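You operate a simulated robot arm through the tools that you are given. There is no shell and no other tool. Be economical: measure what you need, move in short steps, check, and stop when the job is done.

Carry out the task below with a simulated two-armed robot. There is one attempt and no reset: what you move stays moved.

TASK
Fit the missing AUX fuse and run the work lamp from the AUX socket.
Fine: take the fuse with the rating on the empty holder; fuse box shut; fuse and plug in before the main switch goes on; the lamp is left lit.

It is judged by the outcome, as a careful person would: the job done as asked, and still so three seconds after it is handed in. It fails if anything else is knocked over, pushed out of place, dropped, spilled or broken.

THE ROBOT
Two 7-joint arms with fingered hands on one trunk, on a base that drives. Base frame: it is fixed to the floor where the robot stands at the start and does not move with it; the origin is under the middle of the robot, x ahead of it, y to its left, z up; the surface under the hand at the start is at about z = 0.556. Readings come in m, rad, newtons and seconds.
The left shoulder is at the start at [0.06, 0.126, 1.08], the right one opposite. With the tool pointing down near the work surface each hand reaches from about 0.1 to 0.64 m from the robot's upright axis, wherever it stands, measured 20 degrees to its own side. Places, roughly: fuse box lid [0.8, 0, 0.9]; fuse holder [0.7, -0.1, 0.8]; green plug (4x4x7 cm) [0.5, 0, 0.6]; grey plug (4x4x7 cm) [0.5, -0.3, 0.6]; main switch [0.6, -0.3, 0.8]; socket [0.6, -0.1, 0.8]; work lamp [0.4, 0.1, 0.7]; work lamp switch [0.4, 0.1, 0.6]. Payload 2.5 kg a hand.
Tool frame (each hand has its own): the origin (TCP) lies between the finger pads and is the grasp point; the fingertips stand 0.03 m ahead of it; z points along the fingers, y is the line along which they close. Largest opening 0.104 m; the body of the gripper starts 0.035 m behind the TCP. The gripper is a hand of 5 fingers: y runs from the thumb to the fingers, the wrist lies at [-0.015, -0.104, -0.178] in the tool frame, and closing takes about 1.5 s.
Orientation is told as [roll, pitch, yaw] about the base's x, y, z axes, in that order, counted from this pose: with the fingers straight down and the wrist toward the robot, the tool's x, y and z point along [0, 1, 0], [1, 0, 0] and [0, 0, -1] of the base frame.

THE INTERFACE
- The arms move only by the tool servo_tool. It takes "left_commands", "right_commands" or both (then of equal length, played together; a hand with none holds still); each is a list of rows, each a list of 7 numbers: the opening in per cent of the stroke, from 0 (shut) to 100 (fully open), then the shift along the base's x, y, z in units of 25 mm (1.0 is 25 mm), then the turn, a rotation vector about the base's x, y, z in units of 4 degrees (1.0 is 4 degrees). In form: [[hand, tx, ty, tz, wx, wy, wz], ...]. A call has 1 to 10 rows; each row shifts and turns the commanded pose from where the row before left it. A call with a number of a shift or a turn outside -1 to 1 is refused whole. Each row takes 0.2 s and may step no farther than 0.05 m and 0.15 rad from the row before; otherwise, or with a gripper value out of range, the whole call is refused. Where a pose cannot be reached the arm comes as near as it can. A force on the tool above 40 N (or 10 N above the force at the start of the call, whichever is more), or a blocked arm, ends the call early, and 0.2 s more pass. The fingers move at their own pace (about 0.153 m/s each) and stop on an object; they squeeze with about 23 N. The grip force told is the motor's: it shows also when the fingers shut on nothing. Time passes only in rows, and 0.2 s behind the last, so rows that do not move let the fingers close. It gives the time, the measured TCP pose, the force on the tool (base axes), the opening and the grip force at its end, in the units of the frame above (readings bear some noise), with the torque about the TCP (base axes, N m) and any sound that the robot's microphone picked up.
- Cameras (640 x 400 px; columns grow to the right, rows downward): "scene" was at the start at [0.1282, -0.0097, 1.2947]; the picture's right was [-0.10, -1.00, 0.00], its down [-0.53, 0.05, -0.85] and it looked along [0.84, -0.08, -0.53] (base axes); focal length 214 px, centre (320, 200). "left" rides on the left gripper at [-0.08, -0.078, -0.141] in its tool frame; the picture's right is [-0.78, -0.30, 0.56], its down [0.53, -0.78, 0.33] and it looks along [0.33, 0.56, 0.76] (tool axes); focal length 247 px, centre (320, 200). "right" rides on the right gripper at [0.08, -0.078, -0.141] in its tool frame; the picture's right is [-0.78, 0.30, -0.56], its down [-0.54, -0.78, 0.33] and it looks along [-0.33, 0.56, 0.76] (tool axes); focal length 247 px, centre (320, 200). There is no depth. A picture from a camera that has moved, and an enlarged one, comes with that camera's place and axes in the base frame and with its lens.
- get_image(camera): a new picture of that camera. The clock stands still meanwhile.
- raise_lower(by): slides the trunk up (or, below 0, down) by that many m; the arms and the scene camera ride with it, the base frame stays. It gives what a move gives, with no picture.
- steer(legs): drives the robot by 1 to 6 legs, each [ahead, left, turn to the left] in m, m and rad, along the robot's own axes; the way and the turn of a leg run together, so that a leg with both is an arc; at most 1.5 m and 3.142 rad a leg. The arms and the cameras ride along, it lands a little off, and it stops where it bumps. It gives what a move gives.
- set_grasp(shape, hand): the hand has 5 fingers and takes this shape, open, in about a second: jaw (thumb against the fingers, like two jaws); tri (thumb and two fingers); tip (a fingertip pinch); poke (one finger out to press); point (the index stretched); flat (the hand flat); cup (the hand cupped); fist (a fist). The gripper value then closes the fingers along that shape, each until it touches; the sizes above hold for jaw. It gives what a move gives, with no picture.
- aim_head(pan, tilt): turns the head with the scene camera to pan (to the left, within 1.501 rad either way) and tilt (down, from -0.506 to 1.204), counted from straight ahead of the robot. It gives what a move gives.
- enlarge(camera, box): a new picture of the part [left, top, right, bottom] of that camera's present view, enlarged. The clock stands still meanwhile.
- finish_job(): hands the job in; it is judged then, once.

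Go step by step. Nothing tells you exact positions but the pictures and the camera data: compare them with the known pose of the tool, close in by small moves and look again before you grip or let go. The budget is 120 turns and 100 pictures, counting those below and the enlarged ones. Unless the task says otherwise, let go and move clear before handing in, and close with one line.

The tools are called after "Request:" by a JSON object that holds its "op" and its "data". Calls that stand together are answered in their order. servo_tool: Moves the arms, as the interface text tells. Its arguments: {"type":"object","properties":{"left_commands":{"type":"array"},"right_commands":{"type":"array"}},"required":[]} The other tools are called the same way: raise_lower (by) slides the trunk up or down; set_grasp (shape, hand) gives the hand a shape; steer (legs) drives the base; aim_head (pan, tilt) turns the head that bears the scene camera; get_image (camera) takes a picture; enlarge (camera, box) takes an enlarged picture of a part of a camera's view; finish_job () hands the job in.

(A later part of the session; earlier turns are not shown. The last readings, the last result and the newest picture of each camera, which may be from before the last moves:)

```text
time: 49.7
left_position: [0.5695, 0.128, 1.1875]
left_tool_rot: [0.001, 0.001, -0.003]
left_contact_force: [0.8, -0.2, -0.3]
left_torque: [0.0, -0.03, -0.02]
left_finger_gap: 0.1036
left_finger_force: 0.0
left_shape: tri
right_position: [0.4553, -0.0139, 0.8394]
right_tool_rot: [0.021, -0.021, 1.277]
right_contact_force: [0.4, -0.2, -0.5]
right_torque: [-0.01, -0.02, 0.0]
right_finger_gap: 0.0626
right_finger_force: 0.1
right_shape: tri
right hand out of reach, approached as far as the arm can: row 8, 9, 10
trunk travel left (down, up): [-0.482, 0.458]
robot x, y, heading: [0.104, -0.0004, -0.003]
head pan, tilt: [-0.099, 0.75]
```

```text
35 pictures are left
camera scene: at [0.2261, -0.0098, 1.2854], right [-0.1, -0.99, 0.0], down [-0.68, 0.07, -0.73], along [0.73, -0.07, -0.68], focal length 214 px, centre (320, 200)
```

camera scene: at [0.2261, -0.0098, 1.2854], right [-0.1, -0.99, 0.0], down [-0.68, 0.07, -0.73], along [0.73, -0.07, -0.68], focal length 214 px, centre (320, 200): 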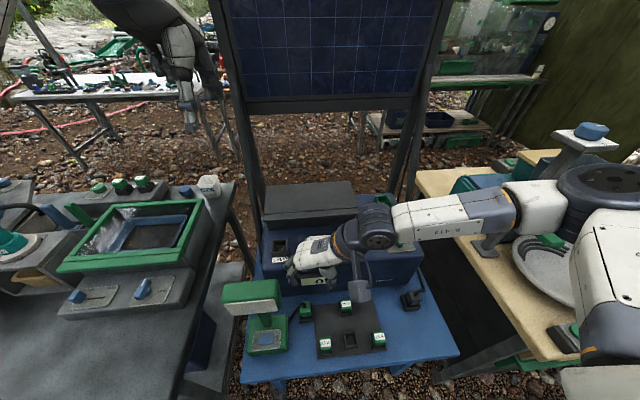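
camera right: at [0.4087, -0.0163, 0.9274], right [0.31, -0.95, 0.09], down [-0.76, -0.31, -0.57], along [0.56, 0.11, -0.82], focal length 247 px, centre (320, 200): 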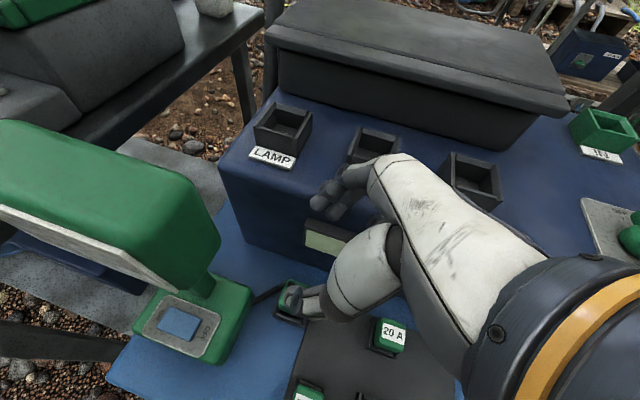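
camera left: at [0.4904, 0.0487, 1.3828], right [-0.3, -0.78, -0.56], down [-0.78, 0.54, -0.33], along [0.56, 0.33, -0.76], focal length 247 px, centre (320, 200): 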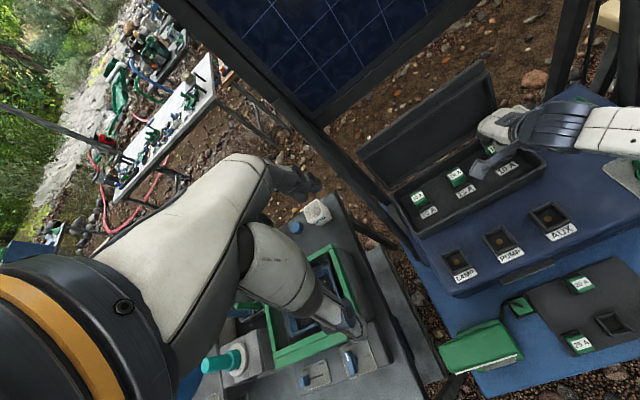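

Yaw stops at 73° with the hand vertical. Leaning the hand's top back toward me (fingers pointing forward-down) should ease the wrist; trying that, with the yaw completed.

Request:
{"op": "servo_tool", "data": {"right_commands": [[60, -0.2, -0.2, 0, 0, -0.9, 0], [60, -0.2, -0.2, 0, 0, -0.9, 0], [60, 0, -0.2, 0, 0, -0.9, 0], [60, 0, 0, 0, 0, -0.9, 0.5], [60, 0, 0, 0, 0, -0.9, 0.8], [60, 0, 0, 0, 0, -0.9, 0.8], [60, 0, 0, 0, 0, -0.9, 0.8], [60, 0, 0, 0, 0, -0.9, 0.8]]}}

Request:
{"op": "get_image", "data": {"camera": "right"}}

```text
time: 51.5
left_position: [0.5692, 0.128, 1.188]
left_tool_rot: [0.001, 0.0, 0.0]
left_contact_force: [0.7, -0.3, -0.5]
left_torque: [0.0, 0.0, 0.04]
left_finger_gap: 0.1037
left_finger_force: 0.0
left_shape: tri
right_position: [0.4444, -0.0287, 0.8391]
right_tool_rot: [-0.473, -0.119, 1.58]
right_contact_force: [0.3, 0.3, 0.0]
right_torque: [-0.03, -0.02, 0.03]
right_finger_gap: 0.0625
right_finger_force: 0.2
right_shape: tri
trunk travel left (down, up): [-0.482, 0.458]
robot x, y, heading: [0.1026, 0.0017, -0.003]
head pan, tilt: [-0.099, 0.75]
```

```text
34 pictures are left
camera right: at [0.3098, -0.1186, 0.9179], right [0.44, 0.2, 0.88], down [0.63, -0.76, -0.14], along [0.64, 0.62, -0.46], focal length 247 px, centre (320, 200)
```

right: 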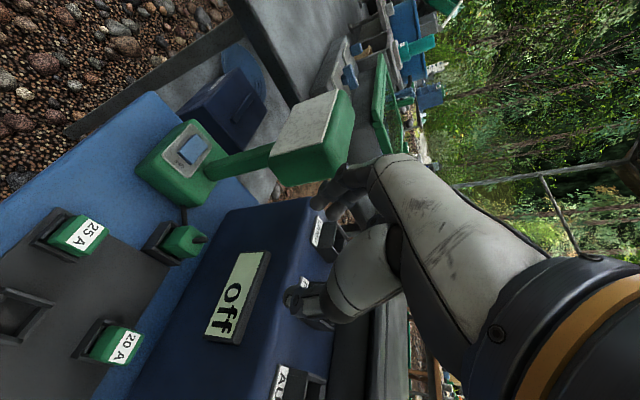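

That pose is reachable. The plug projects to [0.479, 0.010]. Removing the small sideways tilt, moving over the plug and lowering.

Request:
{"op": "servo_tool", "data": {"right_commands": [[60, 0.5, 0.5, 0, -0.85, 0, 0], [60, 0.5, 0.5, -0.5, -0.85, 0, 0], [60, 0.4, 0.5, -0.8, 0, 0, 0], [60, 0, 0, -0.8, 0, 0, 0], [60, 0, 0, -0.8, 0, 0, 0]]}}

Request:
{"op": "get_image", "data": {"camera": "right"}}

Request:
{"op": "enlarge", "data": {"camera": "scene", "box": [210, 220, 440, 380]}}

```text
time: 52.7
left_position: [0.5705, 0.1276, 1.1871]
left_tool_rot: [0.001, 0.001, -0.001]
left_contact_force: [-0.9, 0.1, -0.2]
left_torque: [-0.03, 0.01, -0.04]
left_finger_gap: 0.1036
left_finger_force: 0.0
left_shape: tri
right_position: [0.4806, 0.0073, 0.7643]
right_tool_rot: [-0.473, 0.001, 1.574]
right_contact_force: [11.5, -10.1, 6.0]
right_torque: [0.64, 0.44, -0.51]
right_finger_gap: 0.0608
right_finger_force: 0.1
right_shape: tri
trunk travel left (down, up): [-0.482, 0.458]
robot x, y, heading: [0.1042, 0.001, -0.001]
head pan, tilt: [-0.099, 0.75]
```

```text
33 pictures are left
camera right: at [0.3449, -0.0722, 0.8536], right [0.44, 0.3, 0.85], down [0.63, -0.78, -0.05], along [0.64, 0.56, -0.53], focal length 247 px, centre (320, 200)
```

right: 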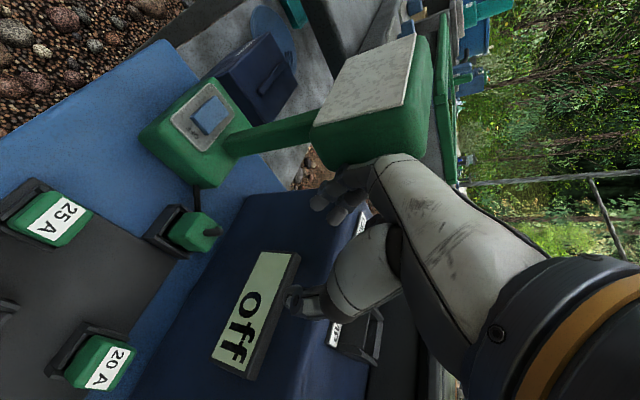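

```text
2.50 times, centred on (325, 300) of scene
camera zoom: at [0.2268, -0.0109, 1.2853], right [-0.1, -0.99, 0.0], down [-0.68, 0.07, -0.73], along [0.73, -0.07, -0.68], focal length 536 px, centre (308, -50)
```

zoom: 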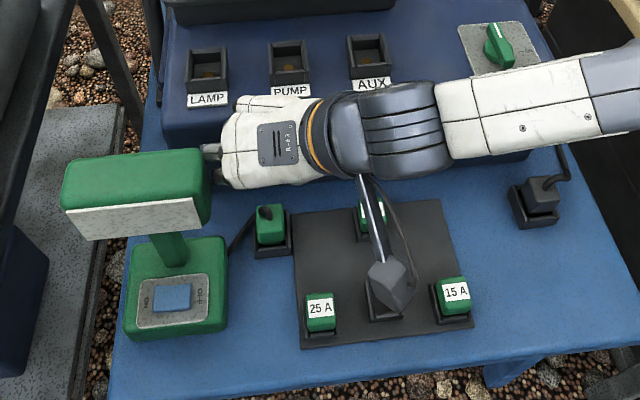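

The knuckles touched the lamp head (about 15 N), so I back off at once. With box on one side and lamp on the other, the better fit is: fingers fore-and-aft, hand leaned 30° to the right, and TCP kept at x ≈ 0.475 so the knuckles clear the box face at x ≈ 0.533.

Request:
{"op": "servo_tool", "data": {"right_commands": [[60, 0, -0.6, 0, 0, 0, 0], [60, 0, -0.6, 0.6, 0, 0, 0], [60, -0.2, -0.4, 0.8, 0, 0, 0], [60, -0.3, 0, 0.8, 0, 0, 0], [60, -0.3, 0, 0.8, 0, 0, -1], [60, -0.3, 0, 0.3, 0, 0, -1], [60, 0, 0, 0, 0, 0, -1], [60, 0, 0, 0, 0, 0, -1], [60, 0, 0, 0, 0, 0, -1], [60, 0, 0, 0, 0, 0, -1]]}}

Request:
{"op": "servo_tool", "data": {"right_commands": [[60, 0, 0, 0, 0, 0, -1], [60, 0, 0, 0, 0, 0, -1], [60, 0, 0, 0, 0, 0, -1], [60, 0, 0, 0, 0, 0, -1], [60, 0, 0, 0, 0, 0, -1], [60, 0, 0, 0, 0, 0, -1], [60, 0, 0, 0, 0, 0, -1], [60, 0, 0, 0, 0, 0, -1], [60, 0, 0, 0, 0, 0, -1], [60, 0, 0, 0, 0, 0, -1]]}}

Request:
{"op": "servo_tool", "data": {"right_commands": [[60, 0, 0, 0, 0, 0, -1], [60, 0, 0, 0, 0, 0, -1], [60, 0, 0, 0, 0, 0, -1], [60, 0, 0, 0, 0, 0, -1], [60, 0, 0, 0, 0, 0, -1], [60, 0, 0, 0, 0, 0, -1], [60, 0, 0, 0, 0, 0, -0.5], [60, 0, 0, 0, 1, 0, 0], [60, 0, 0, 0, 1, 0, 0], [60, 0, 0, 0, 1, 0, 0]]}}

Request:
{"op": "servo_tool", "data": {"right_commands": [[60, 0, 0, 0, 1, 0, 0], [60, 0, 0, 0, 1, 0, 0], [60, 0, 0, 0, 1, 0, 0], [60, 0, 0, 0, 1, 0, 0], [60, 0, 0, 0, 1, 0, 0], [60, 0, 0, 0, 1, 0, 0], [60, 0, 0, 0, 1, 0, 0], [60, 0, 0, 0, 1, 0, 0]]}}

Request:
{"op": "get_image", "data": {"camera": "scene"}}

```text
time: 54.9
left_position: [0.5679, 0.1286, 1.1871]
left_tool_rot: [-0.001, 0.0, -0.002]
left_contact_force: [-1.0, 0.1, 0.4]
left_torque: [-0.02, 0.03, 0.01]
left_finger_gap: 0.1038
left_finger_force: 0.1
left_shape: tri
right_position: [0.4532, -0.0315, 0.8485]
right_tool_rot: [-0.469, 0.001, 1.156]
right_contact_force: [-0.3, -0.3, -0.2]
right_torque: [0.01, 0.0, 0.0]
right_finger_gap: 0.0627
right_finger_force: 0.1
right_shape: tri
trunk travel left (down, up): [-0.482, 0.458]
robot x, y, heading: [0.1034, -0.0017, -0.005]
head pan, tilt: [-0.099, 0.75]
```

```text
time: 57.1
left_position: [0.5694, 0.1274, 1.1883]
left_tool_rot: [0.002, 0.0, -0.001]
left_contact_force: [0.1, 0.6, 0.9]
left_torque: [0.0, -0.04, -0.02]
left_finger_gap: 0.1037
left_finger_force: 0.1
left_shape: tri
right_position: [0.4531, -0.0329, 0.8495]
right_tool_rot: [-0.471, -0.001, 0.461]
right_contact_force: [-0.8, -0.4, 1.1]
right_torque: [0.02, -0.02, 0.03]
right_finger_gap: 0.0626
right_finger_force: 0.0
right_shape: tri
trunk travel left (down, up): [-0.482, 0.458]
robot x, y, heading: [0.1099, 0.0007, -0.003]
head pan, tilt: [-0.099, 0.75]
```

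```text
time: 59.3
left_position: [0.5684, 0.1274, 1.1889]
left_tool_rot: [0.0, 0.001, -0.003]
left_contact_force: [-0.2, -0.9, 0.6]
left_torque: [-0.02, 0.01, 0.03]
left_finger_gap: 0.1036
left_finger_force: 0.1
left_shape: tri
right_position: [0.4502, -0.0312, 0.8494]
right_tool_rot: [-0.26, -0.001, 0.007]
right_contact_force: [0.2, -0.7, -0.2]
right_torque: [-0.06, 0.04, 0.0]
right_finger_gap: 0.0624
right_finger_force: 0.0
right_shape: tri
trunk travel left (down, up): [-0.482, 0.458]
robot x, y, heading: [0.1055, -0.0011, -0.006]
head pan, tilt: [-0.099, 0.75]
```

```text
time: 61.1
left_position: [0.5691, 0.128, 1.1868]
left_tool_rot: [-0.002, 0.0, -0.001]
left_contact_force: [0.0, 0.0, -0.7]
left_torque: [-0.02, 0.0, -0.04]
left_finger_gap: 0.1035
left_finger_force: 0.0
left_shape: tri
right_position: [0.4526, -0.0322, 0.848]
right_tool_rot: [0.301, -0.006, 0.005]
right_contact_force: [0.7, 0.4, 0.0]
right_torque: [-0.01, -0.01, 0.0]
right_finger_gap: 0.0625
right_finger_force: 0.0
right_shape: tri
trunk travel left (down, up): [-0.482, 0.458]
robot x, y, heading: [0.1003, 0.0027, -0.001]
head pan, tilt: [-0.099, 0.75]
```

```text
31 pictures are left
camera scene: at [0.226, -0.0099, 1.2854], right [-0.1, -0.99, 0.0], down [-0.68, 0.07, -0.73], along [0.73, -0.07, -0.68], focal length 214 px, centre (320, 200)
```

scene: 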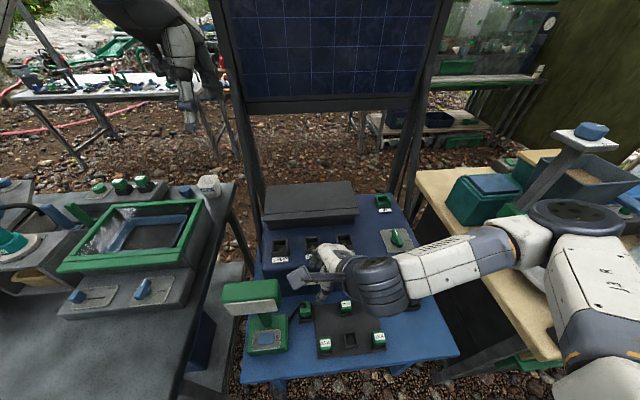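

The lamp hasn't moved. Adding roll, then lowering the trunk 13 cm.

Request:
{"op": "servo_tool", "data": {"right_commands": [[56, 0, 0, 0, 1, 0, 0], [56, 0, 0, 0, 1, 0, 0], [56, 0, 0, 0, 1, -0.6, 0], [56, 0, 0, 0, 0, -0.6, 0]]}}

Request:
{"op": "raise_lower", "data": {"by": -0.13}}

Request:
{"op": "get_image", "data": {"camera": "right"}}

```text
time: 62.1
left_position: [0.5692, 0.1272, 1.1878]
left_tool_rot: [0.0, 0.002, -0.002]
left_contact_force: [0.3, 0.4, 0.0]
left_torque: [0.03, -0.02, 0.0]
left_finger_gap: 0.1037
left_finger_force: 0.1
left_shape: tri
right_position: [0.4471, -0.0122, 0.8546]
right_tool_rot: [0.523, -0.077, 0.054]
right_contact_force: [-0.1, 0.6, 0.5]
right_torque: [-0.01, 0.02, 0.02]
right_finger_gap: 0.0581
right_finger_force: 0.0
right_shape: tri
right hand out of reach, approached as far as the arm can: row 4
trunk travel left (down, up): [-0.482, 0.458]
robot x, y, heading: [0.1009, 0.0026, 0.001]
head pan, tilt: [-0.099, 0.75]
```

```text
time: 63.7
left_position: [0.569, 0.1278, 1.0572]
left_tool_rot: [0.0, -0.002, -0.002]
left_contact_force: [-0.5, 0.2, -0.2]
left_torque: [0.0, -0.05, 0.03]
left_finger_gap: 0.104
left_finger_force: 0.1
left_shape: tri
right_position: [0.4466, -0.013, 0.7233]
right_tool_rot: [0.523, -0.074, 0.054]
right_contact_force: [-0.1, 0.3, 0.3]
right_torque: [0.0, 0.02, 0.01]
right_finger_gap: 0.0586
right_finger_force: 0.0
right_shape: tri
trunk travel left (down, up): [-0.352, 0.588]
robot x, y, heading: [0.1074, -0.0032, -0.005]
head pan, tilt: [-0.099, 0.75]
```

```text
30 pictures are left
camera right: at [0.3568, -0.0198, 0.8794], right [0.34, -0.93, 0.12], down [-0.72, -0.34, -0.61], along [0.61, 0.12, -0.78], focal length 247 px, centre (320, 200)
```

right: 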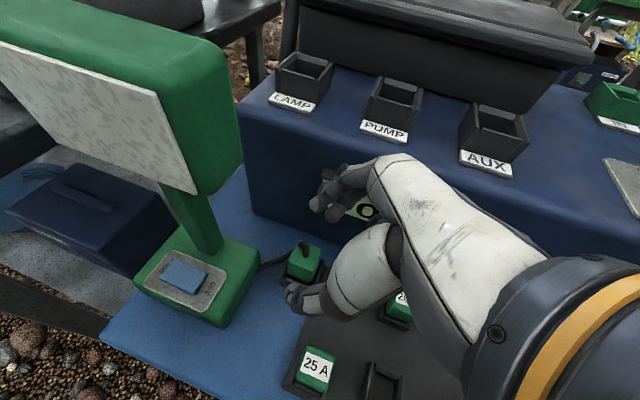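

The plug shows at about [0.477, 0.008]. Moving over it and partly down.

Request:
{"op": "servo_tool", "data": {"right_commands": [[56, 0.55, 0.45, 0, 0, 0, -0.7], [56, 0.55, 0.45, 0, 0, 0, 0], [56, 0, 0, -0.6, 0, 0, 0], [56, 0, 0, -0.6, 0, 0, 0]]}}

Request:
{"op": "get_image", "data": {"camera": "right"}}

```text
time: 64.7
left_position: [0.5696, 0.1279, 1.0579]
left_tool_rot: [-0.001, 0.001, -0.001]
left_contact_force: [0.7, -0.2, 0.0]
left_torque: [0.01, -0.01, -0.01]
left_finger_gap: 0.1037
left_finger_force: 0.0
left_shape: tri
right_position: [0.475, 0.0098, 0.71]
right_tool_rot: [0.524, -0.072, 0.008]
right_contact_force: [-4.7, 0.1, 3.7]
right_torque: [-0.01, -0.15, -0.02]
right_finger_gap: 0.0567
right_finger_force: 0.1
right_shape: tri
right hand out of reach, approached as far as the arm can: row 4
trunk travel left (down, up): [-0.352, 0.588]
robot x, y, heading: [0.102, -0.0007, -0.002]
head pan, tilt: [-0.099, 0.75]
```

```text
29 pictures are left
camera right: at [0.3853, 0.0076, 0.8659], right [0.3, -0.95, 0.11], down [-0.73, -0.3, -0.61], along [0.61, 0.1, -0.78], focal length 247 px, centre (320, 200)
```

right: 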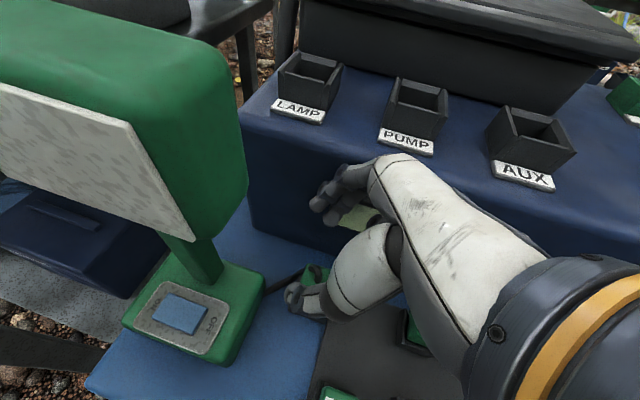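

The fingers touch the box face here, so that orientation is too tight. Better: the 90°-turned, leaned hand, but lowered in the clear strip right of the lamp and then slid in at low height beneath the lamp head (which spans z ≈ 0.77–0.83). Going back up and re-orienting.

Request:
{"op": "servo_tool", "data": {"right_commands": [[56, -0.6, -0.8, 0.4, -1, 0, 0], [56, -0.4, -0.8, 0.8, -1, 0, 0]]}}

Request:
{"op": "raise_lower", "data": {"by": 0.12}}

Request:
{"op": "servo_tool", "data": {"right_commands": [[50, 0, 0, 0, -1, 0, 0], [50, 0, 0, 0, -1, 0, 0], [50, 0, 0, 0, -1, 0, 0], [50, 0, 0, 0, -1, 0, 0], [50, 0, 0, 0, -1, 0, 0], [50, 0, 0, 0, -1, 0, 0], [50, 0, 0, 0, -1, 0, 0], [50, 0, 0, 0, -1, 0, 0], [50, 0, 0, 0, -1, 0, 0], [50, 0, 0, 0, -1, 0, 0]]}}

Request:
{"op": "servo_tool", "data": {"right_commands": [[50, 0, 0, 0, -1, 0, 0], [50, 0, 0, 0, -1, 0, 0], [50, 0, 0, 0, 0, 1, 0], [50, 0, 0, 0, 0, 0, 1], [50, 0, 0, 0, 0, 0, 1], [50, 0, 0, 0, 0, 0, 1], [50, 0, 0, 0, 0, 0, 1], [50, 0, 0, 0, 0, 0, 1], [50, 0, 0, 0, 0, 0, 1], [50, 0, 0, 0, 0, 0, 1]]}}

Request:
{"op": "servo_tool", "data": {"right_commands": [[50, 0, 0, 0, 0, 0, 1], [50, 0, 0, 0, 0, 0, 1], [50, 0, 0, 0, 0, 0, 1], [50, 0, 0, 0, 0, 0, 1], [50, 0, 0, 0, 0, 0, 1], [50, 0, 0, 0, 0, 0, 1], [50, 0, 0, 0, 0, 0, 1], [50, 0, 0, 0, 0, 0, 1], [50, 0, 0, 0, 0, 0, 1], [50, 0, 0, 0, 0, 0, 1]]}}

Request:
{"op": "servo_tool", "data": {"right_commands": [[50, 0, 0, 0, 0, 0, 1], [50, 0, 0, 0, 0, 0, 1], [50, 0, 0, 0, 0, 0, 1], [50, 0, 0, 0, 0, 0, 1], [50, 0, 0, 0, 0, 0, 1], [50, 0, 0, 0, 0, 0, 0.5]]}}

```text
time: 65.3
left_position: [0.5699, 0.1279, 1.0579]
left_tool_rot: [0.0, -0.001, -0.001]
left_contact_force: [0.3, -1.1, -0.1]
left_torque: [-0.02, 0.05, 0.01]
left_finger_gap: 0.1039
left_finger_force: 0.1
left_shape: tri
right_position: [0.4537, -0.0288, 0.7388]
right_tool_rot: [0.383, -0.074, 0.016]
right_contact_force: [0.4, -0.4, 0.2]
right_torque: [-0.03, 0.0, 0.02]
right_finger_gap: 0.0587
right_finger_force: 0.2
right_shape: tri
right hand out of reach, approached as far as the arm can: row 2
trunk travel left (down, up): [-0.352, 0.588]
robot x, y, heading: [0.1027, -0.0037, -0.004]
head pan, tilt: [-0.099, 0.75]
```

```text
time: 66.8
left_position: [0.5678, 0.1278, 1.1781]
left_tool_rot: [0.0, 0.0, -0.001]
left_contact_force: [0.0, 0.1, 0.2]
left_torque: [-0.02, -0.01, 0.02]
left_finger_gap: 0.1038
left_finger_force: 0.1
left_shape: tri
right_position: [0.4547, -0.0272, 0.8586]
right_tool_rot: [0.383, -0.075, 0.016]
right_contact_force: [-0.1, 0.6, -0.4]
right_torque: [-0.02, 0.01, 0.01]
right_finger_gap: 0.0582
right_finger_force: 0.1
right_shape: tri
trunk travel left (down, up): [-0.472, 0.468]
robot x, y, heading: [0.1035, -0.0008, 0.001]
head pan, tilt: [-0.099, 0.75]
```

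```text
time: 69.0
left_position: [0.5678, 0.127, 1.1781]
left_tool_rot: [-0.001, 0.001, -0.002]
left_contact_force: [-0.1, 0.5, 0.9]
left_torque: [0.0, 0.02, 0.01]
left_finger_gap: 0.104
left_finger_force: 0.0
left_shape: tri
right_position: [0.4546, -0.0279, 0.8575]
right_tool_rot: [-0.317, -0.046, 0.06]
right_contact_force: [0.7, 0.5, -0.5]
right_torque: [0.01, 0.0, 0.01]
right_finger_gap: 0.0521
right_finger_force: 0.0
right_shape: tri
trunk travel left (down, up): [-0.472, 0.468]
robot x, y, heading: [0.1045, 0.0004, 0.001]
head pan, tilt: [-0.099, 0.75]
```

```text
time: 71.2
left_position: [0.5693, 0.1278, 1.1784]
left_tool_rot: [0.0, -0.001, -0.002]
left_contact_force: [0.2, -0.4, 0.6]
left_torque: [-0.02, 0.01, -0.04]
left_finger_gap: 0.1038
left_finger_force: 0.1
left_shape: tri
right_position: [0.4554, -0.0282, 0.8578]
right_tool_rot: [-0.45, 0.032, 0.555]
right_contact_force: [0.0, 0.1, -0.2]
right_torque: [-0.02, 0.03, 0.01]
right_finger_gap: 0.0523
right_finger_force: 0.0
right_shape: tri
trunk travel left (down, up): [-0.472, 0.468]
robot x, y, heading: [0.1049, -0.0001, -0.001]
head pan, tilt: [-0.099, 0.75]
```

```text
time: 73.4
left_position: [0.5696, 0.1272, 1.1774]
left_tool_rot: [-0.001, 0.0, -0.001]
left_contact_force: [-1.0, 0.5, 0.1]
left_torque: [0.0, -0.01, -0.02]
left_finger_gap: 0.1034
left_finger_force: 0.1
left_shape: tri
right_position: [0.4546, -0.0279, 0.8575]
right_tool_rot: [-0.451, 0.033, 1.253]
right_contact_force: [-0.9, -0.2, 0.9]
right_torque: [-0.01, 0.01, 0.04]
right_finger_gap: 0.0525
right_finger_force: 0.1
right_shape: tri
trunk travel left (down, up): [-0.472, 0.468]
robot x, y, heading: [0.1043, -0.0011, -0.006]
head pan, tilt: [-0.099, 0.75]
```

```text
time: 74.8
left_position: [0.5703, 0.1277, 1.1779]
left_tool_rot: [-0.001, 0.001, -0.002]
left_contact_force: [0.1, -0.7, 0.4]
left_torque: [0.01, -0.04, 0.02]
left_finger_gap: 0.1039
left_finger_force: 0.0
left_shape: tri
right_position: [0.4549, -0.027, 0.858]
right_tool_rot: [-0.449, 0.032, 1.636]
right_contact_force: [-1.1, 0.2, 0.1]
right_torque: [-0.03, 0.01, -0.04]
right_finger_gap: 0.0524
right_finger_force: 0.0
right_shape: tri
trunk travel left (down, up): [-0.472, 0.468]
robot x, y, heading: [0.1019, 0.0017, -0.0]
head pan, tilt: [-0.099, 0.75]
```

Orientation is in place. Small correction, then lowering the trunk by 17 cm in the clear strip.

Request:
{"op": "servo_tool", "data": {"right_commands": [[50, -0.3, -0.2, 0, 0.45, 0, -0.9]]}}

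Request:
{"op": "raise_lower", "data": {"by": -0.17}}

Request:
{"op": "get_image", "data": {"camera": "right"}}

Request:
{"op": "enlarge", "data": {"camera": "scene", "box": [210, 200, 440, 360]}}

```text
time: 75.2
left_position: [0.5683, 0.1278, 1.1781]
left_tool_rot: [-0.001, 0.0, -0.003]
left_contact_force: [-0.9, 0.3, -0.3]
left_torque: [-0.03, 0.0, -0.01]
left_finger_gap: 0.1037
left_finger_force: 0.1
left_shape: tri
right_position: [0.4465, -0.0322, 0.8587]
right_tool_rot: [-0.453, 0.0, 1.574]
right_contact_force: [0.8, 0.5, 0.1]
right_torque: [-0.03, 0.02, 0.02]
right_finger_gap: 0.0526
right_finger_force: 0.2
right_shape: tri
trunk travel left (down, up): [-0.472, 0.468]
robot x, y, heading: [0.1059, 0.0004, -0.001]
head pan, tilt: [-0.099, 0.75]
```

```text
time: 77.1
left_position: [0.5688, 0.1278, 1.0075]
left_tool_rot: [0.0, 0.001, -0.002]
left_contact_force: [-0.6, -0.4, 0.2]
left_torque: [0.01, 0.01, 0.02]
left_finger_gap: 0.1037
left_finger_force: 0.1
left_shape: tri
right_position: [0.4468, -0.0319, 0.6887]
right_tool_rot: [-0.452, 0.002, 1.573]
right_contact_force: [0.0, 0.0, 0.7]
right_torque: [0.04, 0.0, -0.02]
right_finger_gap: 0.0523
right_finger_force: 0.0
right_shape: tri
trunk travel left (down, up): [-0.302, 0.638]
robot x, y, heading: [0.1042, -0.005, -0.002]
head pan, tilt: [-0.099, 0.75]
```

```text
28 pictures are left
camera right: at [0.3135, -0.1102, 0.7798], right [0.46, 0.3, 0.84], down [0.63, -0.78, -0.07], along [0.63, 0.56, -0.54], focal length 247 px, centre (320, 200)
```

right: 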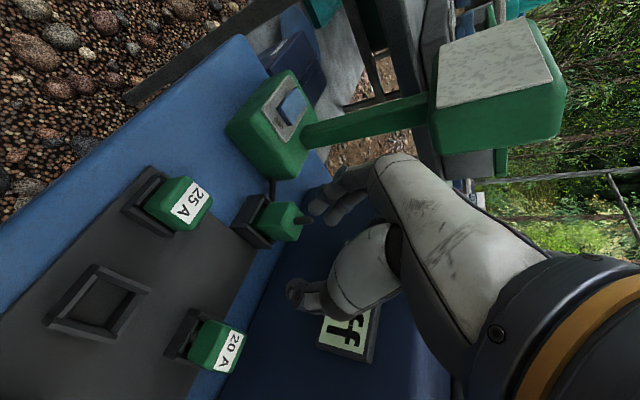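

```text
2.50 times, centred on (325, 280) of scene
camera zoom: at [0.226, -0.0098, 1.1054], right [-0.1, -0.99, 0.0], down [-0.68, 0.07, -0.73], along [0.73, -0.07, -0.68], focal length 536 px, centre (308, 0)
```

zoom: 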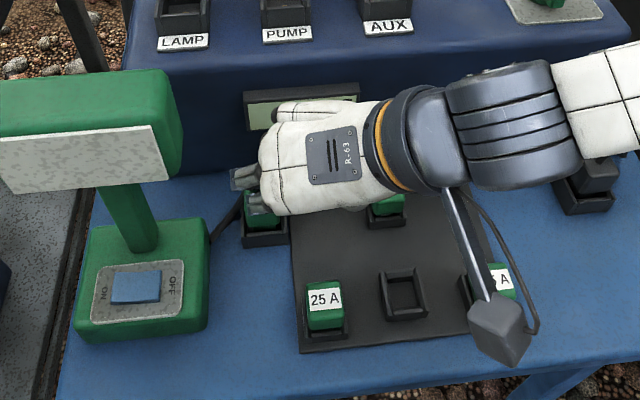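

Clear path. Lowering 3.5 cm more, backing x to 0.43, then sliding left in front of the plug.

Request:
{"op": "raise_lower", "data": {"by": -0.04}}

Request:
{"op": "servo_tool", "data": {"right_commands": [[50, -0.7, 0.3, 0, 0, 0, 0], [50, 0, 0.7, 0, 0, 0, 0], [50, 0, 0.7, 0, 0, 0, 0]]}}

Request:
{"op": "get_image", "data": {"camera": "right"}}

```text
time: 78.0
left_position: [0.5695, 0.1285, 0.968]
left_tool_rot: [0.0, 0.0, -0.002]
left_contact_force: [0.1, 0.6, 0.2]
left_torque: [-0.03, 0.01, -0.02]
left_finger_gap: 0.1036
left_finger_force: 0.1
left_shape: tri
right_position: [0.4473, -0.031, 0.6476]
right_tool_rot: [-0.45, 0.002, 1.571]
right_contact_force: [1.1, 0.3, -0.4]
right_torque: [0.0, 0.0, 0.02]
right_finger_gap: 0.0524
right_finger_force: 0.1
right_shape: tri
trunk travel left (down, up): [-0.262, 0.678]
robot x, y, heading: [0.1044, 0.0004, -0.003]
head pan, tilt: [-0.099, 0.75]
```

```text
time: 78.8
left_position: [0.5693, 0.1273, 0.9677]
left_tool_rot: [0.0, 0.0, -0.001]
left_contact_force: [-0.3, 0.1, 0.1]
left_torque: [-0.01, 0.0, 0.0]
left_finger_gap: 0.1035
left_finger_force: 0.1
left_shape: tri
right_position: [0.4291, 0.0108, 0.6489]
right_tool_rot: [-0.452, 0.002, 1.572]
right_contact_force: [-0.6, 0.0, 0.0]
right_torque: [-0.01, 0.0, -0.01]
right_finger_gap: 0.0523
right_finger_force: 0.1
right_shape: tri
trunk travel left (down, up): [-0.262, 0.678]
robot x, y, heading: [0.1028, 0.0011, 0.002]
head pan, tilt: [-0.099, 0.75]
```

```text
26 pictures are left
camera right: at [0.2958, -0.0673, 0.7402], right [0.45, 0.3, 0.84], down [0.63, -0.78, -0.07], along [0.63, 0.56, -0.54], focal length 247 px, centre (320, 200)
```

right: 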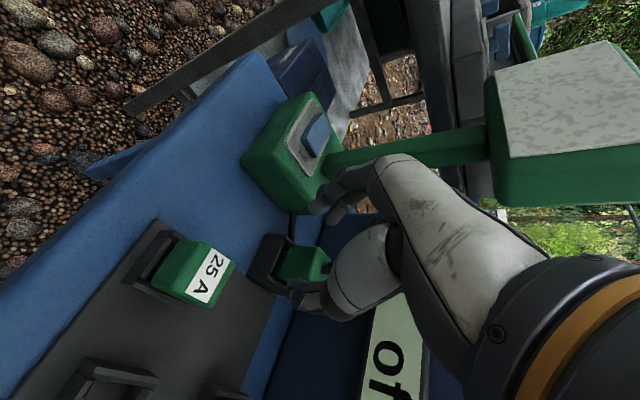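

The plug lies between thumb and fingers, just ahead. Lowering to grip height and moving forward around it.

Request:
{"op": "servo_tool", "data": {"right_commands": [[52, 0, 0.05, -0.75, 0, 0, 0], [52, 0, 0, -0.7, 0, 0, 0], [52, 0.6, 0, 0, 0, 0, 0]]}}

Request:
{"op": "enlarge", "data": {"camera": "right", "box": [200, 120, 440, 320]}}

Request:
{"op": "enlarge", "data": {"camera": "scene", "box": [210, 200, 400, 340]}}

```text
time: 79.6
left_position: [0.5693, 0.1271, 0.9676]
left_tool_rot: [0.0, 0.001, -0.003]
left_contact_force: [-0.3, 0.1, -0.4]
left_torque: [0.03, -0.02, 0.01]
left_finger_gap: 0.1037
left_finger_force: 0.0
left_shape: tri
right_position: [0.4417, 0.0113, 0.6095]
right_tool_rot: [-0.45, 0.001, 1.57]
right_contact_force: [-0.9, -1.7, -0.4]
right_torque: [0.04, 0.05, -0.01]
right_finger_gap: 0.0533
right_finger_force: 0.2
right_shape: tri
trunk travel left (down, up): [-0.262, 0.678]
robot x, y, heading: [0.1068, 0.0029, 0.001]
head pan, tilt: [-0.099, 0.75]
```

```text
2.00 times, centred on (320, 220) of right
camera zoom: at [0.3087, -0.0661, 0.702], right [0.46, 0.3, 0.84], down [0.63, -0.78, -0.07], along [0.63, 0.56, -0.54], focal length 494 px, centre (320, 160)
```

zoom: 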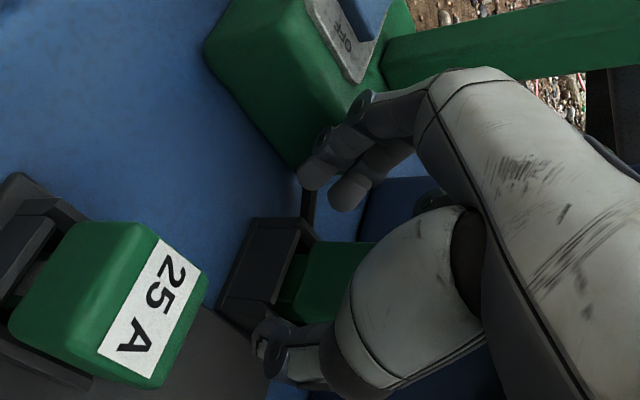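

```text
2.86 times, centred on (305, 270) of scene
camera zoom: at [0.226, -0.0098, 1.0654], right [-0.1, -0.99, 0.0], down [-0.68, 0.07, -0.73], along [0.73, -0.07, -0.68], focal length 613 px, centre (363, 0)
```

zoom: 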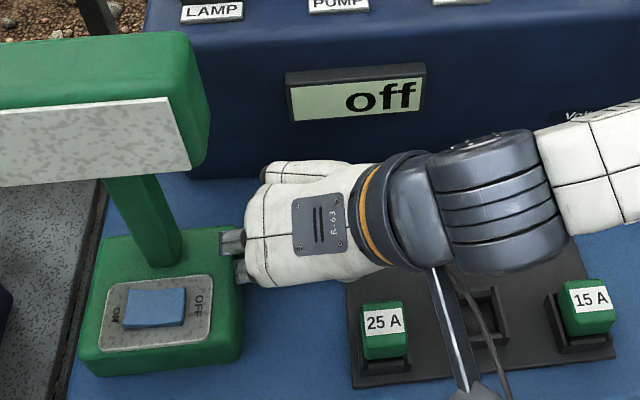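

Fingers are just at the lamp base's edge; I'll shift 4 mm right and move forward around the plug.

Request:
{"op": "servo_tool", "data": {"right_commands": [[52, 0, -0.17, 0, 0, 0, 0], [52, 0.5, 0, 0, 0, 0, 0], [52, 0.5, 0, 0, 0, 0, 0], [52, 0.4, 0, 0, 0, 0, 0]]}}

Request:
{"op": "enlarge", "data": {"camera": "right", "box": [200, 120, 440, 320]}}

```text
time: 80.6
left_position: [0.5692, 0.1275, 0.9677]
left_tool_rot: [-0.002, 0.0, -0.001]
left_contact_force: [-0.8, 0.0, 0.0]
left_torque: [0.03, -0.01, -0.03]
left_finger_gap: 0.1036
left_finger_force: 0.1
left_shape: tri
right_position: [0.4796, 0.0096, 0.6112]
right_tool_rot: [-0.449, -0.001, 1.572]
right_contact_force: [0.7, -0.3, 0.8]
right_torque: [0.03, -0.04, 0.01]
right_finger_gap: 0.0537
right_finger_force: 0.0
right_shape: tri
trunk travel left (down, up): [-0.262, 0.678]
robot x, y, heading: [0.1087, 0.0014, -0.002]
head pan, tilt: [-0.099, 0.75]
```

```text
2.00 times, centred on (320, 220) of right
camera zoom: at [0.346, -0.0701, 0.7026], right [0.46, 0.3, 0.84], down [0.63, -0.78, -0.07], along [0.63, 0.56, -0.54], focal length 494 px, centre (320, 160)
```

zoom: 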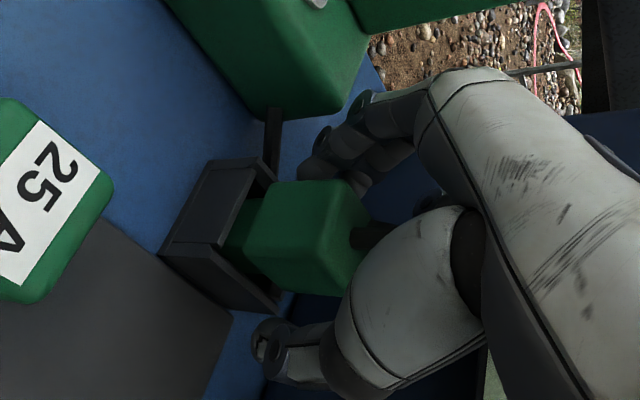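

The plug is well between thumb and fingers. Nudging 5 mm forward and closing.

Request:
{"op": "servo_tool", "data": {"right_commands": [[52, 0.2, 0.08, 0, 0, 0, 0], [40, 0, 0, 0, 0, 0, 0], [20, 0, 0, 0, 0, 0, 0], [0, 0, 0, 0, 0, 0, 0], [0, 0, 0, 0, 0, 0, 0], [0, 0, 0, 0, 0, 0, 0], [0, 0, 0, 0, 0, 0, 0]]}}

Request:
{"op": "enlarge", "data": {"camera": "right", "box": [200, 120, 440, 320]}}

```text
time: 82.2
left_position: [0.5693, 0.1275, 0.968]
left_tool_rot: [-0.001, -0.001, -0.002]
left_contact_force: [-0.8, 0.0, 1.2]
left_torque: [0.01, 0.03, -0.01]
left_finger_gap: 0.1037
left_finger_force: 0.0
left_shape: tri
right_position: [0.4848, 0.01, 0.6107]
right_tool_rot: [-0.454, 0.001, 1.574]
right_contact_force: [0.5, 1.3, 4.4]
right_torque: [0.1, 0.11, 0.0]
right_finger_gap: 0.0175
right_finger_force: 22.5
right_shape: tri
trunk travel left (down, up): [-0.262, 0.678]
robot x, y, heading: [0.1024, -0.0003, -0.006]
head pan, tilt: [-0.099, 0.75]
```

```text
2.00 times, centred on (320, 220) of right
camera zoom: at [0.3506, -0.0681, 0.7031], right [0.45, 0.3, 0.84], down [0.63, -0.78, -0.07], along [0.63, 0.56, -0.54], focal length 494 px, centre (320, 160)
```

zoom: 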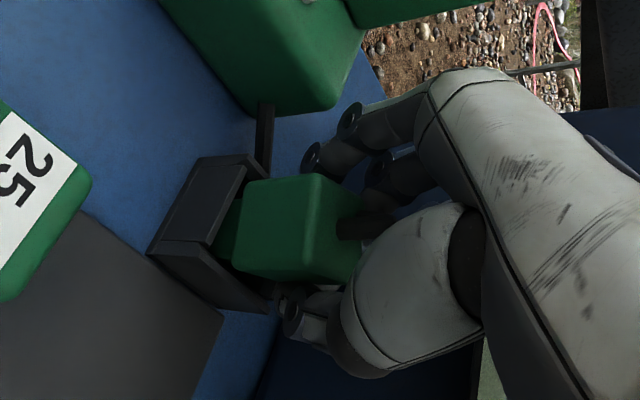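

The fingers have closed on the plug. Lifting slowly to test the hold.

Request:
{"op": "servo_tool", "data": {"right_commands": [[0, 0, 0, 0.3, 0, 0, 0], [0, 0, 0, 0.4, 0, 0, 0], [0, 0, 0, 0.5, 0, 0, 0]]}}

Request:
{"op": "enlarge", "data": {"camera": "right", "box": [200, 120, 440, 320]}}

```text
time: 83.0
left_position: [0.5683, 0.1284, 0.9675]
left_tool_rot: [0.001, 0.001, -0.002]
left_contact_force: [-0.2, -0.6, -0.2]
left_torque: [-0.02, -0.02, 0.03]
left_finger_gap: 0.1038
left_finger_force: 0.0
left_shape: tri
right_position: [0.4838, 0.0115, 0.6414]
right_tool_rot: [-0.449, 0.0, 1.573]
right_contact_force: [-0.3, -0.3, -1.2]
right_torque: [0.01, -0.01, 0.03]
right_finger_gap: 0.017
right_finger_force: 23.2
right_shape: tri
trunk travel left (down, up): [-0.262, 0.678]
robot x, y, heading: [0.102, -0.0, 0.003]
head pan, tilt: [-0.099, 0.75]
```

```text
2.00 times, centred on (320, 220) of right
camera zoom: at [0.3509, -0.0673, 0.7331], right [0.46, 0.3, 0.84], down [0.63, -0.78, -0.07], along [0.63, 0.56, -0.54], focal length 494 px, centre (320, 160)
```

zoom: 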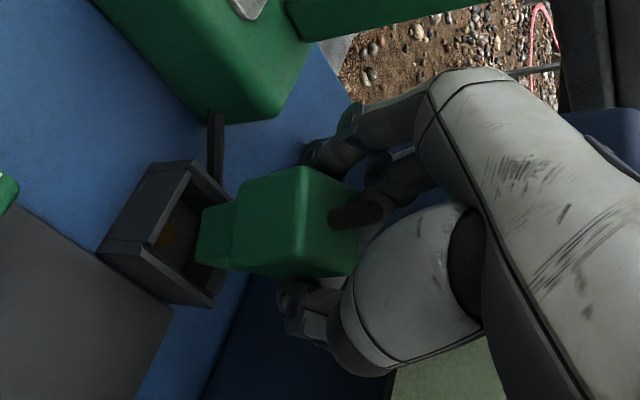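

The plug is out of its stand and held. Moving right, away from the lamp, then up.

Request:
{"op": "servo_tool", "data": {"right_commands": [[0, 0, -0.8, 0.2, 0, 0, 0], [0, 0, -0.8, 0.2, 0, 0, 0], [0, 0, -0.8, 0.2, 0, 0, 0]]}}

Request:
{"op": "raise_lower", "data": {"by": 0.2}}

Request:
{"op": "servo_tool", "data": {"right_commands": [[0, 0.6, -0.6, 0, 0, 0, 0], [0, 0.6, -0.6, 0, 0, 0, 0], [0, 0.8, -0.6, 0, 0, 0, 0], [0, 0.8, -0.6, 0, 0, 0, 0], [0, 0.8, -0.4, 0, 0, 0, 0]]}}

Request:
{"op": "get_image", "data": {"camera": "right"}}

Request:
{"op": "enlarge", "data": {"camera": "scene", "box": [220, 160, 440, 320]}}

```text
time: 83.8
left_position: [0.5689, 0.1284, 0.9673]
left_tool_rot: [0.0, 0.0, -0.003]
left_contact_force: [0.1, -0.4, 0.5]
left_torque: [-0.01, 0.01, 0.01]
left_finger_gap: 0.104
left_finger_force: 0.2
left_shape: tri
right_position: [0.4842, -0.0509, 0.6587]
right_tool_rot: [-0.451, 0.002, 1.572]
right_contact_force: [-0.4, 0.4, 0.2]
right_torque: [0.01, 0.0, 0.0]
right_finger_gap: 0.0164
right_finger_force: 22.8
right_shape: tri
trunk travel left (down, up): [-0.262, 0.678]
robot x, y, heading: [0.1065, -0.0031, -0.003]
head pan, tilt: [-0.099, 0.75]
```

```text
time: 85.9
left_position: [0.5689, 0.1284, 1.1678]
left_tool_rot: [0.0, -0.001, -0.001]
left_contact_force: [-0.4, -0.6, -0.4]
left_torque: [0.03, 0.02, -0.02]
left_finger_gap: 0.1036
left_finger_force: 0.1
left_shape: tri
right_position: [0.4846, -0.0497, 0.8591]
right_tool_rot: [-0.45, 0.001, 1.572]
right_contact_force: [-0.2, 0.3, -0.9]
right_torque: [0.02, -0.01, 0.03]
right_finger_gap: 0.0165
right_finger_force: 23.0
right_shape: tri
trunk travel left (down, up): [-0.462, 0.478]
robot x, y, heading: [0.1041, 0.0003, -0.004]
head pan, tilt: [-0.099, 0.75]
```

```text
time: 87.1
left_position: [0.5689, 0.1273, 1.1672]
left_tool_rot: [-0.001, 0.0, -0.003]
left_contact_force: [-0.8, 0.0, 1.1]
left_torque: [-0.03, 0.0, 0.01]
left_finger_gap: 0.1036
left_finger_force: 0.0
left_shape: tri
right_position: [0.5305, -0.0632, 0.8339]
right_tool_rot: [-0.456, 0.0, 1.571]
right_contact_force: [-0.6, 0.7, -0.9]
right_torque: [-0.01, -0.03, 0.02]
right_finger_gap: 0.0168
right_finger_force: 23.1
right_shape: tri
right hand out of reach, approached as far as the arm can: row 2, 3, 4, 5
trunk travel left (down, up): [-0.462, 0.478]
robot x, y, heading: [0.1072, -0.0014, -0.005]
head pan, tilt: [-0.099, 0.75]
```

```text
20 pictures are left
camera right: at [0.3974, -0.1407, 0.9248], right [0.45, 0.3, 0.84], down [0.63, -0.78, -0.06], along [0.63, 0.56, -0.54], focal length 247 px, centre (320, 200)
```

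right: 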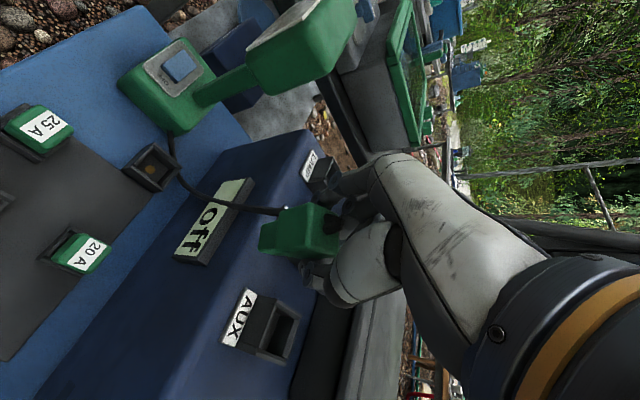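

```text
2.50 times, centred on (330, 240) of scene
camera zoom: at [0.226, -0.0099, 1.2653], right [-0.1, -0.99, 0.0], down [-0.68, 0.07, -0.73], along [0.73, -0.07, -0.68], focal length 536 px, centre (295, 100)
```

zoom: 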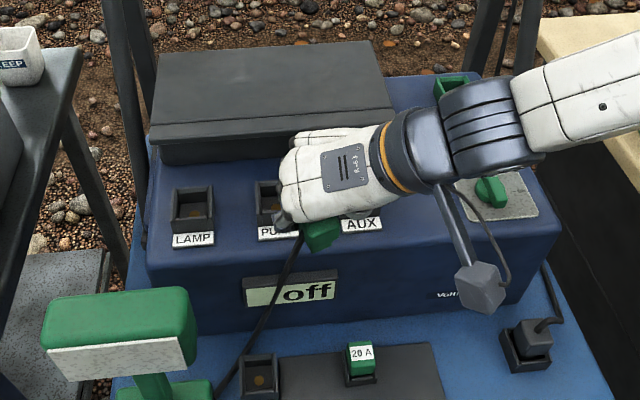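

The arm can't reach the socket in this hand orientation from here, so I'll raise the plug well above everything and turn the base a little to the left (backing 3 cm), which makes that orientation easier.

Request:
{"op": "raise_lower", "data": {"by": 0.12}}

Request:
{"op": "steer", "data": {"legs": [[-0.03, 0, 0], [0, 0, 0.38]]}}

Request:
{"op": "servo_tool", "data": {"right_commands": [[0, 0.3, -0.9, 0, 0, 0, -0.7], [0, 0.3, -0.9, 0, 0, 0, -0.7], [0, 0.3, -0.9, 0, 0, 0, -0.7], [0, 0.3, -0.9, 0, 0, 0, -0.7], [0, 0.3, -0.9, 0, 0, 0, -0.7], [0, 0.3, -0.9, 0, 0, 0, -0.7], [0, 0.3, -0.9, 0, 0, 0, -0.7], [0, 0.3, -0.9, 0, 0, 0, -0.5]]}}

```text
time: 88.6
left_position: [0.5695, 0.1269, 1.2883]
left_tool_rot: [0.0, 0.0, -0.002]
left_contact_force: [0.8, -0.2, -0.2]
left_torque: [0.03, 0.02, -0.02]
left_finger_gap: 0.1035
left_finger_force: 0.0
left_shape: tri
right_position: [0.5312, -0.0624, 0.9538]
right_tool_rot: [-0.452, 0.0, 1.571]
right_contact_force: [-1.2, -0.4, -0.5]
right_torque: [0.0, -0.02, -0.03]
right_finger_gap: 0.017
right_finger_force: 22.9
right_shape: tri
trunk travel left (down, up): [-0.582, 0.358]
robot x, y, heading: [0.1037, -0.0035, -0.003]
head pan, tilt: [-0.099, 0.75]
```

```text
time: 90.6
left_position: [0.4565, 0.2947, 1.2881]
left_tool_rot: [-0.001, 0.0, 0.387]
left_contact_force: [-0.1, 0.2, -0.3]
left_torque: [0.04, 0.02, 0.0]
left_finger_gap: 0.1035
left_finger_force: 0.1
left_shape: tri
right_position: [0.4939, 0.103, 0.9543]
right_tool_rot: [-0.454, 0.001, 1.958]
right_contact_force: [0.9, 0.2, -0.7]
right_torque: [-0.02, -0.02, 0.01]
right_finger_gap: 0.0167
right_finger_force: 22.7
right_shape: tri
trunk travel left (down, up): [-0.582, 0.358]
robot x, y, heading: [0.0736, -0.0019, 0.384]
head pan, tilt: [-0.099, 0.75]
```

```text
time: 92.4
left_position: [0.4565, 0.2931, 1.2886]
left_tool_rot: [-0.001, 0.0, 0.385]
left_contact_force: [0.0, 0.1, 0.4]
left_torque: [0.0, -0.02, -0.01]
left_finger_gap: 0.1035
left_finger_force: 0.0
left_shape: tri
right_position: [0.5237, -0.0233, 0.9166]
right_tool_rot: [-0.457, 0.001, 1.58]
right_contact_force: [-0.6, 0.8, -1.5]
right_torque: [-0.01, 0.01, 0.02]
right_finger_gap: 0.0167
right_finger_force: 22.4
right_shape: tri
right hand out of reach, approached as far as the arm can: row 1, 2, 3, 4, 5, 6, 7, 8
trunk travel left (down, up): [-0.582, 0.358]
robot x, y, heading: [0.076, 0.002, 0.384]
head pan, tilt: [-0.099, 0.75]
```

Still short of the pose; the arm drifts low, suggesting the hand wants to be lower relative to the shoulder. I'll try moving toward the socket at lower height.

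Request:
{"op": "servo_tool", "data": {"right_commands": [[0, 0.4, -0.6, -0.5, 0, 0, 0], [0, 0.5, -0.6, -0.5, 0, 0, 0], [0, 0.5, -0.7, -0.5, 0, 0, 0], [0, 0.5, -0.7, -0.5, 0, 0, 0], [0, 0.5, -0.7, -0.5, 0, 0, 0], [0, 0.5, -0.7, 0, 0, 0, 0]]}}

```text
time: 93.8
left_position: [0.4559, 0.2932, 1.2872]
left_tool_rot: [0.0, 0.0, 0.387]
left_contact_force: [-0.2, 0.3, -0.4]
left_torque: [0.0, -0.02, -0.01]
left_finger_gap: 0.1038
left_finger_force: 0.1
left_shape: tri
right_position: [0.574, -0.0782, 0.8402]
right_tool_rot: [-0.458, -0.003, 1.58]
right_contact_force: [-0.3, -0.5, -0.6]
right_torque: [-0.03, 0.03, -0.02]
right_finger_gap: 0.0164
right_finger_force: 22.7
right_shape: tri
right hand out of reach, approached as far as the arm can: row 1, 2, 3, 4, 5, 6
trunk travel left (down, up): [-0.582, 0.358]
robot x, y, heading: [0.0752, 0.0005, 0.386]
head pan, tilt: [-0.099, 0.75]
```

That helps: lower relative to the shoulder gives more reach. Raising the trunk another 14 cm and coming down toward the socket.

Request:
{"op": "raise_lower", "data": {"by": 0.14}}

Request:
{"op": "servo_tool", "data": {"right_commands": [[0, 0.1, -0.2, -0.8, 0, 0, 0], [0, 0.2, -0.3, -0.8, 0, 0, 0], [0, 0.2, -0.4, -0.8, 0, 0, 0], [0, 0.2, -0.4, -0.8, 0, 0, 0], [0, 0.2, -0.4, -0.8, 0, 0, 0], [0, 0.1, -0.1, -0.6, 0, 0, 0]]}}

Request:
{"op": "get_image", "data": {"camera": "right"}}

```text
time: 95.5
left_position: [0.4567, 0.2943, 1.4285]
left_tool_rot: [0.001, -0.001, 0.387]
left_contact_force: [-0.4, -0.1, -0.7]
left_torque: [-0.02, 0.01, 0.03]
left_finger_gap: 0.1039
left_finger_force: 0.2
left_shape: tri
right_position: [0.5741, -0.0773, 0.9805]
right_tool_rot: [-0.458, -0.003, 1.578]
right_contact_force: [0.9, -0.2, -1.1]
right_torque: [0.0, -0.02, 0.0]
right_finger_gap: 0.0164
right_finger_force: 23.3
right_shape: tri
trunk travel left (down, up): [-0.722, 0.218]
robot x, y, heading: [0.0744, -0.0013, 0.388]
head pan, tilt: [-0.099, 0.75]
```

```text
time: 96.9
left_position: [0.4574, 0.2947, 1.4281]
left_tool_rot: [0.001, 0.001, 0.385]
left_contact_force: [-0.2, 0.3, -0.1]
left_torque: [0.01, 0.01, 0.01]
left_finger_gap: 0.1037
left_finger_force: 0.1
left_shape: tri
right_position: [0.5993, -0.1222, 0.8651]
right_tool_rot: [-0.457, -0.005, 1.58]
right_contact_force: [0.1, -0.3, -1.3]
right_torque: [0.02, 0.02, -0.02]
right_finger_gap: 0.0165
right_finger_force: 23.2
right_shape: tri
trunk travel left (down, up): [-0.722, 0.218]
robot x, y, heading: [0.072, 0.0024, 0.383]
head pan, tilt: [-0.099, 0.75]
```

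```text
18 pictures are left
camera right: at [0.4659, -0.2023, 0.9553], right [0.45, 0.3, 0.84], down [0.63, -0.77, -0.06], along [0.63, 0.56, -0.53], focal length 247 px, centre (320, 200)
```

right: 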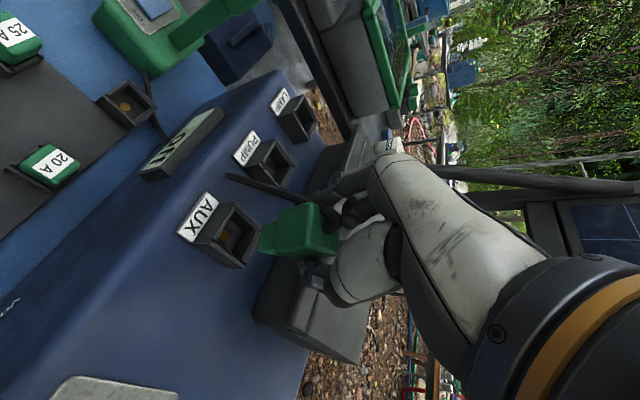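

The plug is above the AUX socket. I'll enlarge to compare the plug's pin with the socket.

Request:
{"op": "enlarge", "data": {"camera": "right", "box": [180, 160, 380, 300]}}

Request:
{"op": "aim_head", "data": {"pan": -0.55, "tilt": 0.85}}

Request:
{"op": "enlarge", "data": {"camera": "scene", "box": [240, 120, 400, 240]}}

```text
2.86 times, centred on (280, 230) of right
camera zoom: at [0.4659, -0.2023, 0.9553], right [0.45, 0.3, 0.84], down [0.63, -0.77, -0.06], along [0.63, 0.56, -0.53], focal length 706 px, centre (434, 114)
```

zoom: 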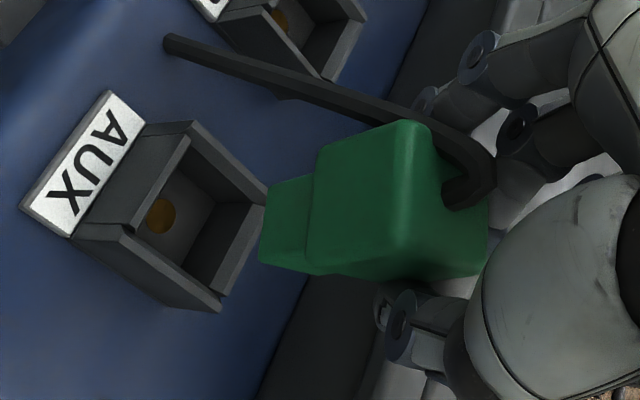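

```text
time: 97.8
left_position: [0.4569, 0.2935, 1.4282]
left_tool_rot: [0.001, -0.001, 0.385]
left_contact_force: [-0.1, -0.8, 0.7]
left_torque: [-0.01, 0.02, 0.01]
left_finger_gap: 0.1033
left_finger_force: 0.0
left_shape: tri
right_position: [0.5994, -0.122, 0.866]
right_tool_rot: [-0.458, -0.005, 1.581]
right_contact_force: [-0.4, 0.0, -1.2]
right_torque: [0.01, -0.01, 0.04]
right_finger_gap: 0.0167
right_finger_force: 23.8
right_shape: tri
trunk travel left (down, up): [-0.722, 0.218]
robot x, y, heading: [0.076, -0.0034, 0.388]
head pan, tilt: [-0.55, 0.85]
```

```text
3.33 times, centred on (320, 180) of scene
camera zoom: at [0.1879, 0.0011, 1.5173], right [-0.16, -0.99, 0.0], down [-0.74, 0.12, -0.66], along [0.65, -0.11, -0.75], focal length 715 px, centre (320, 267)
```

zoom: 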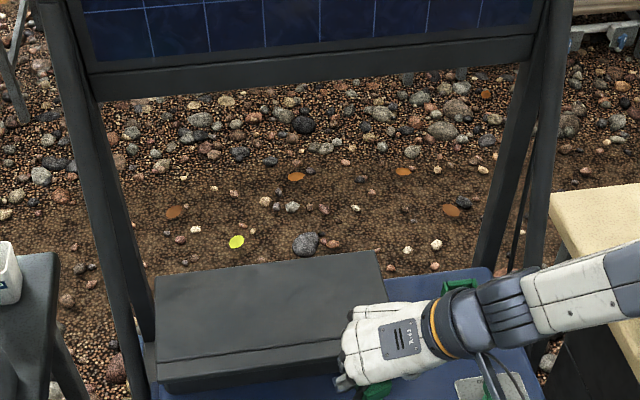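

By the hand camera, the plug pin sits about 11 mm to the right of the socket centre. Correcting and lowering 3 cm, then checking again.

Request:
{"op": "servo_tool", "data": {"right_commands": [[0, 0.12, 0.44, 0, 0, 0, 0], [0, 0, 0, -0.6, 0, 0, 0], [0, 0, 0, -0.6, 0, 0, 0]]}}

Request:
{"op": "enlarge", "data": {"camera": "right", "box": [180, 160, 380, 300]}}

```text
time: 98.6
left_position: [0.4574, 0.2941, 1.4282]
left_tool_rot: [0.0, -0.001, 0.385]
left_contact_force: [0.4, 0.5, 0.1]
left_torque: [-0.01, -0.02, 0.01]
left_finger_gap: 0.1036
left_finger_force: 0.1
left_shape: tri
right_position: [0.6047, -0.1116, 0.8344]
right_tool_rot: [-0.457, -0.003, 1.58]
right_contact_force: [-0.1, -0.7, -1.0]
right_torque: [-0.02, -0.02, -0.01]
right_finger_gap: 0.0164
right_finger_force: 23.1
right_shape: tri
trunk travel left (down, up): [-0.722, 0.218]
robot x, y, heading: [0.077, 0.0033, 0.385]
head pan, tilt: [-0.55, 0.85]
```

```text
2.86 times, centred on (280, 230) of right
camera zoom: at [0.4711, -0.1916, 0.9248], right [0.45, 0.3, 0.84], down [0.63, -0.77, -0.06], along [0.63, 0.56, -0.53], focal length 706 px, centre (434, 114)
```

zoom: 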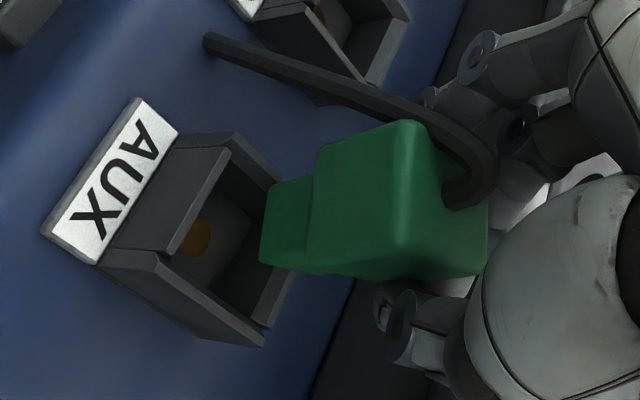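

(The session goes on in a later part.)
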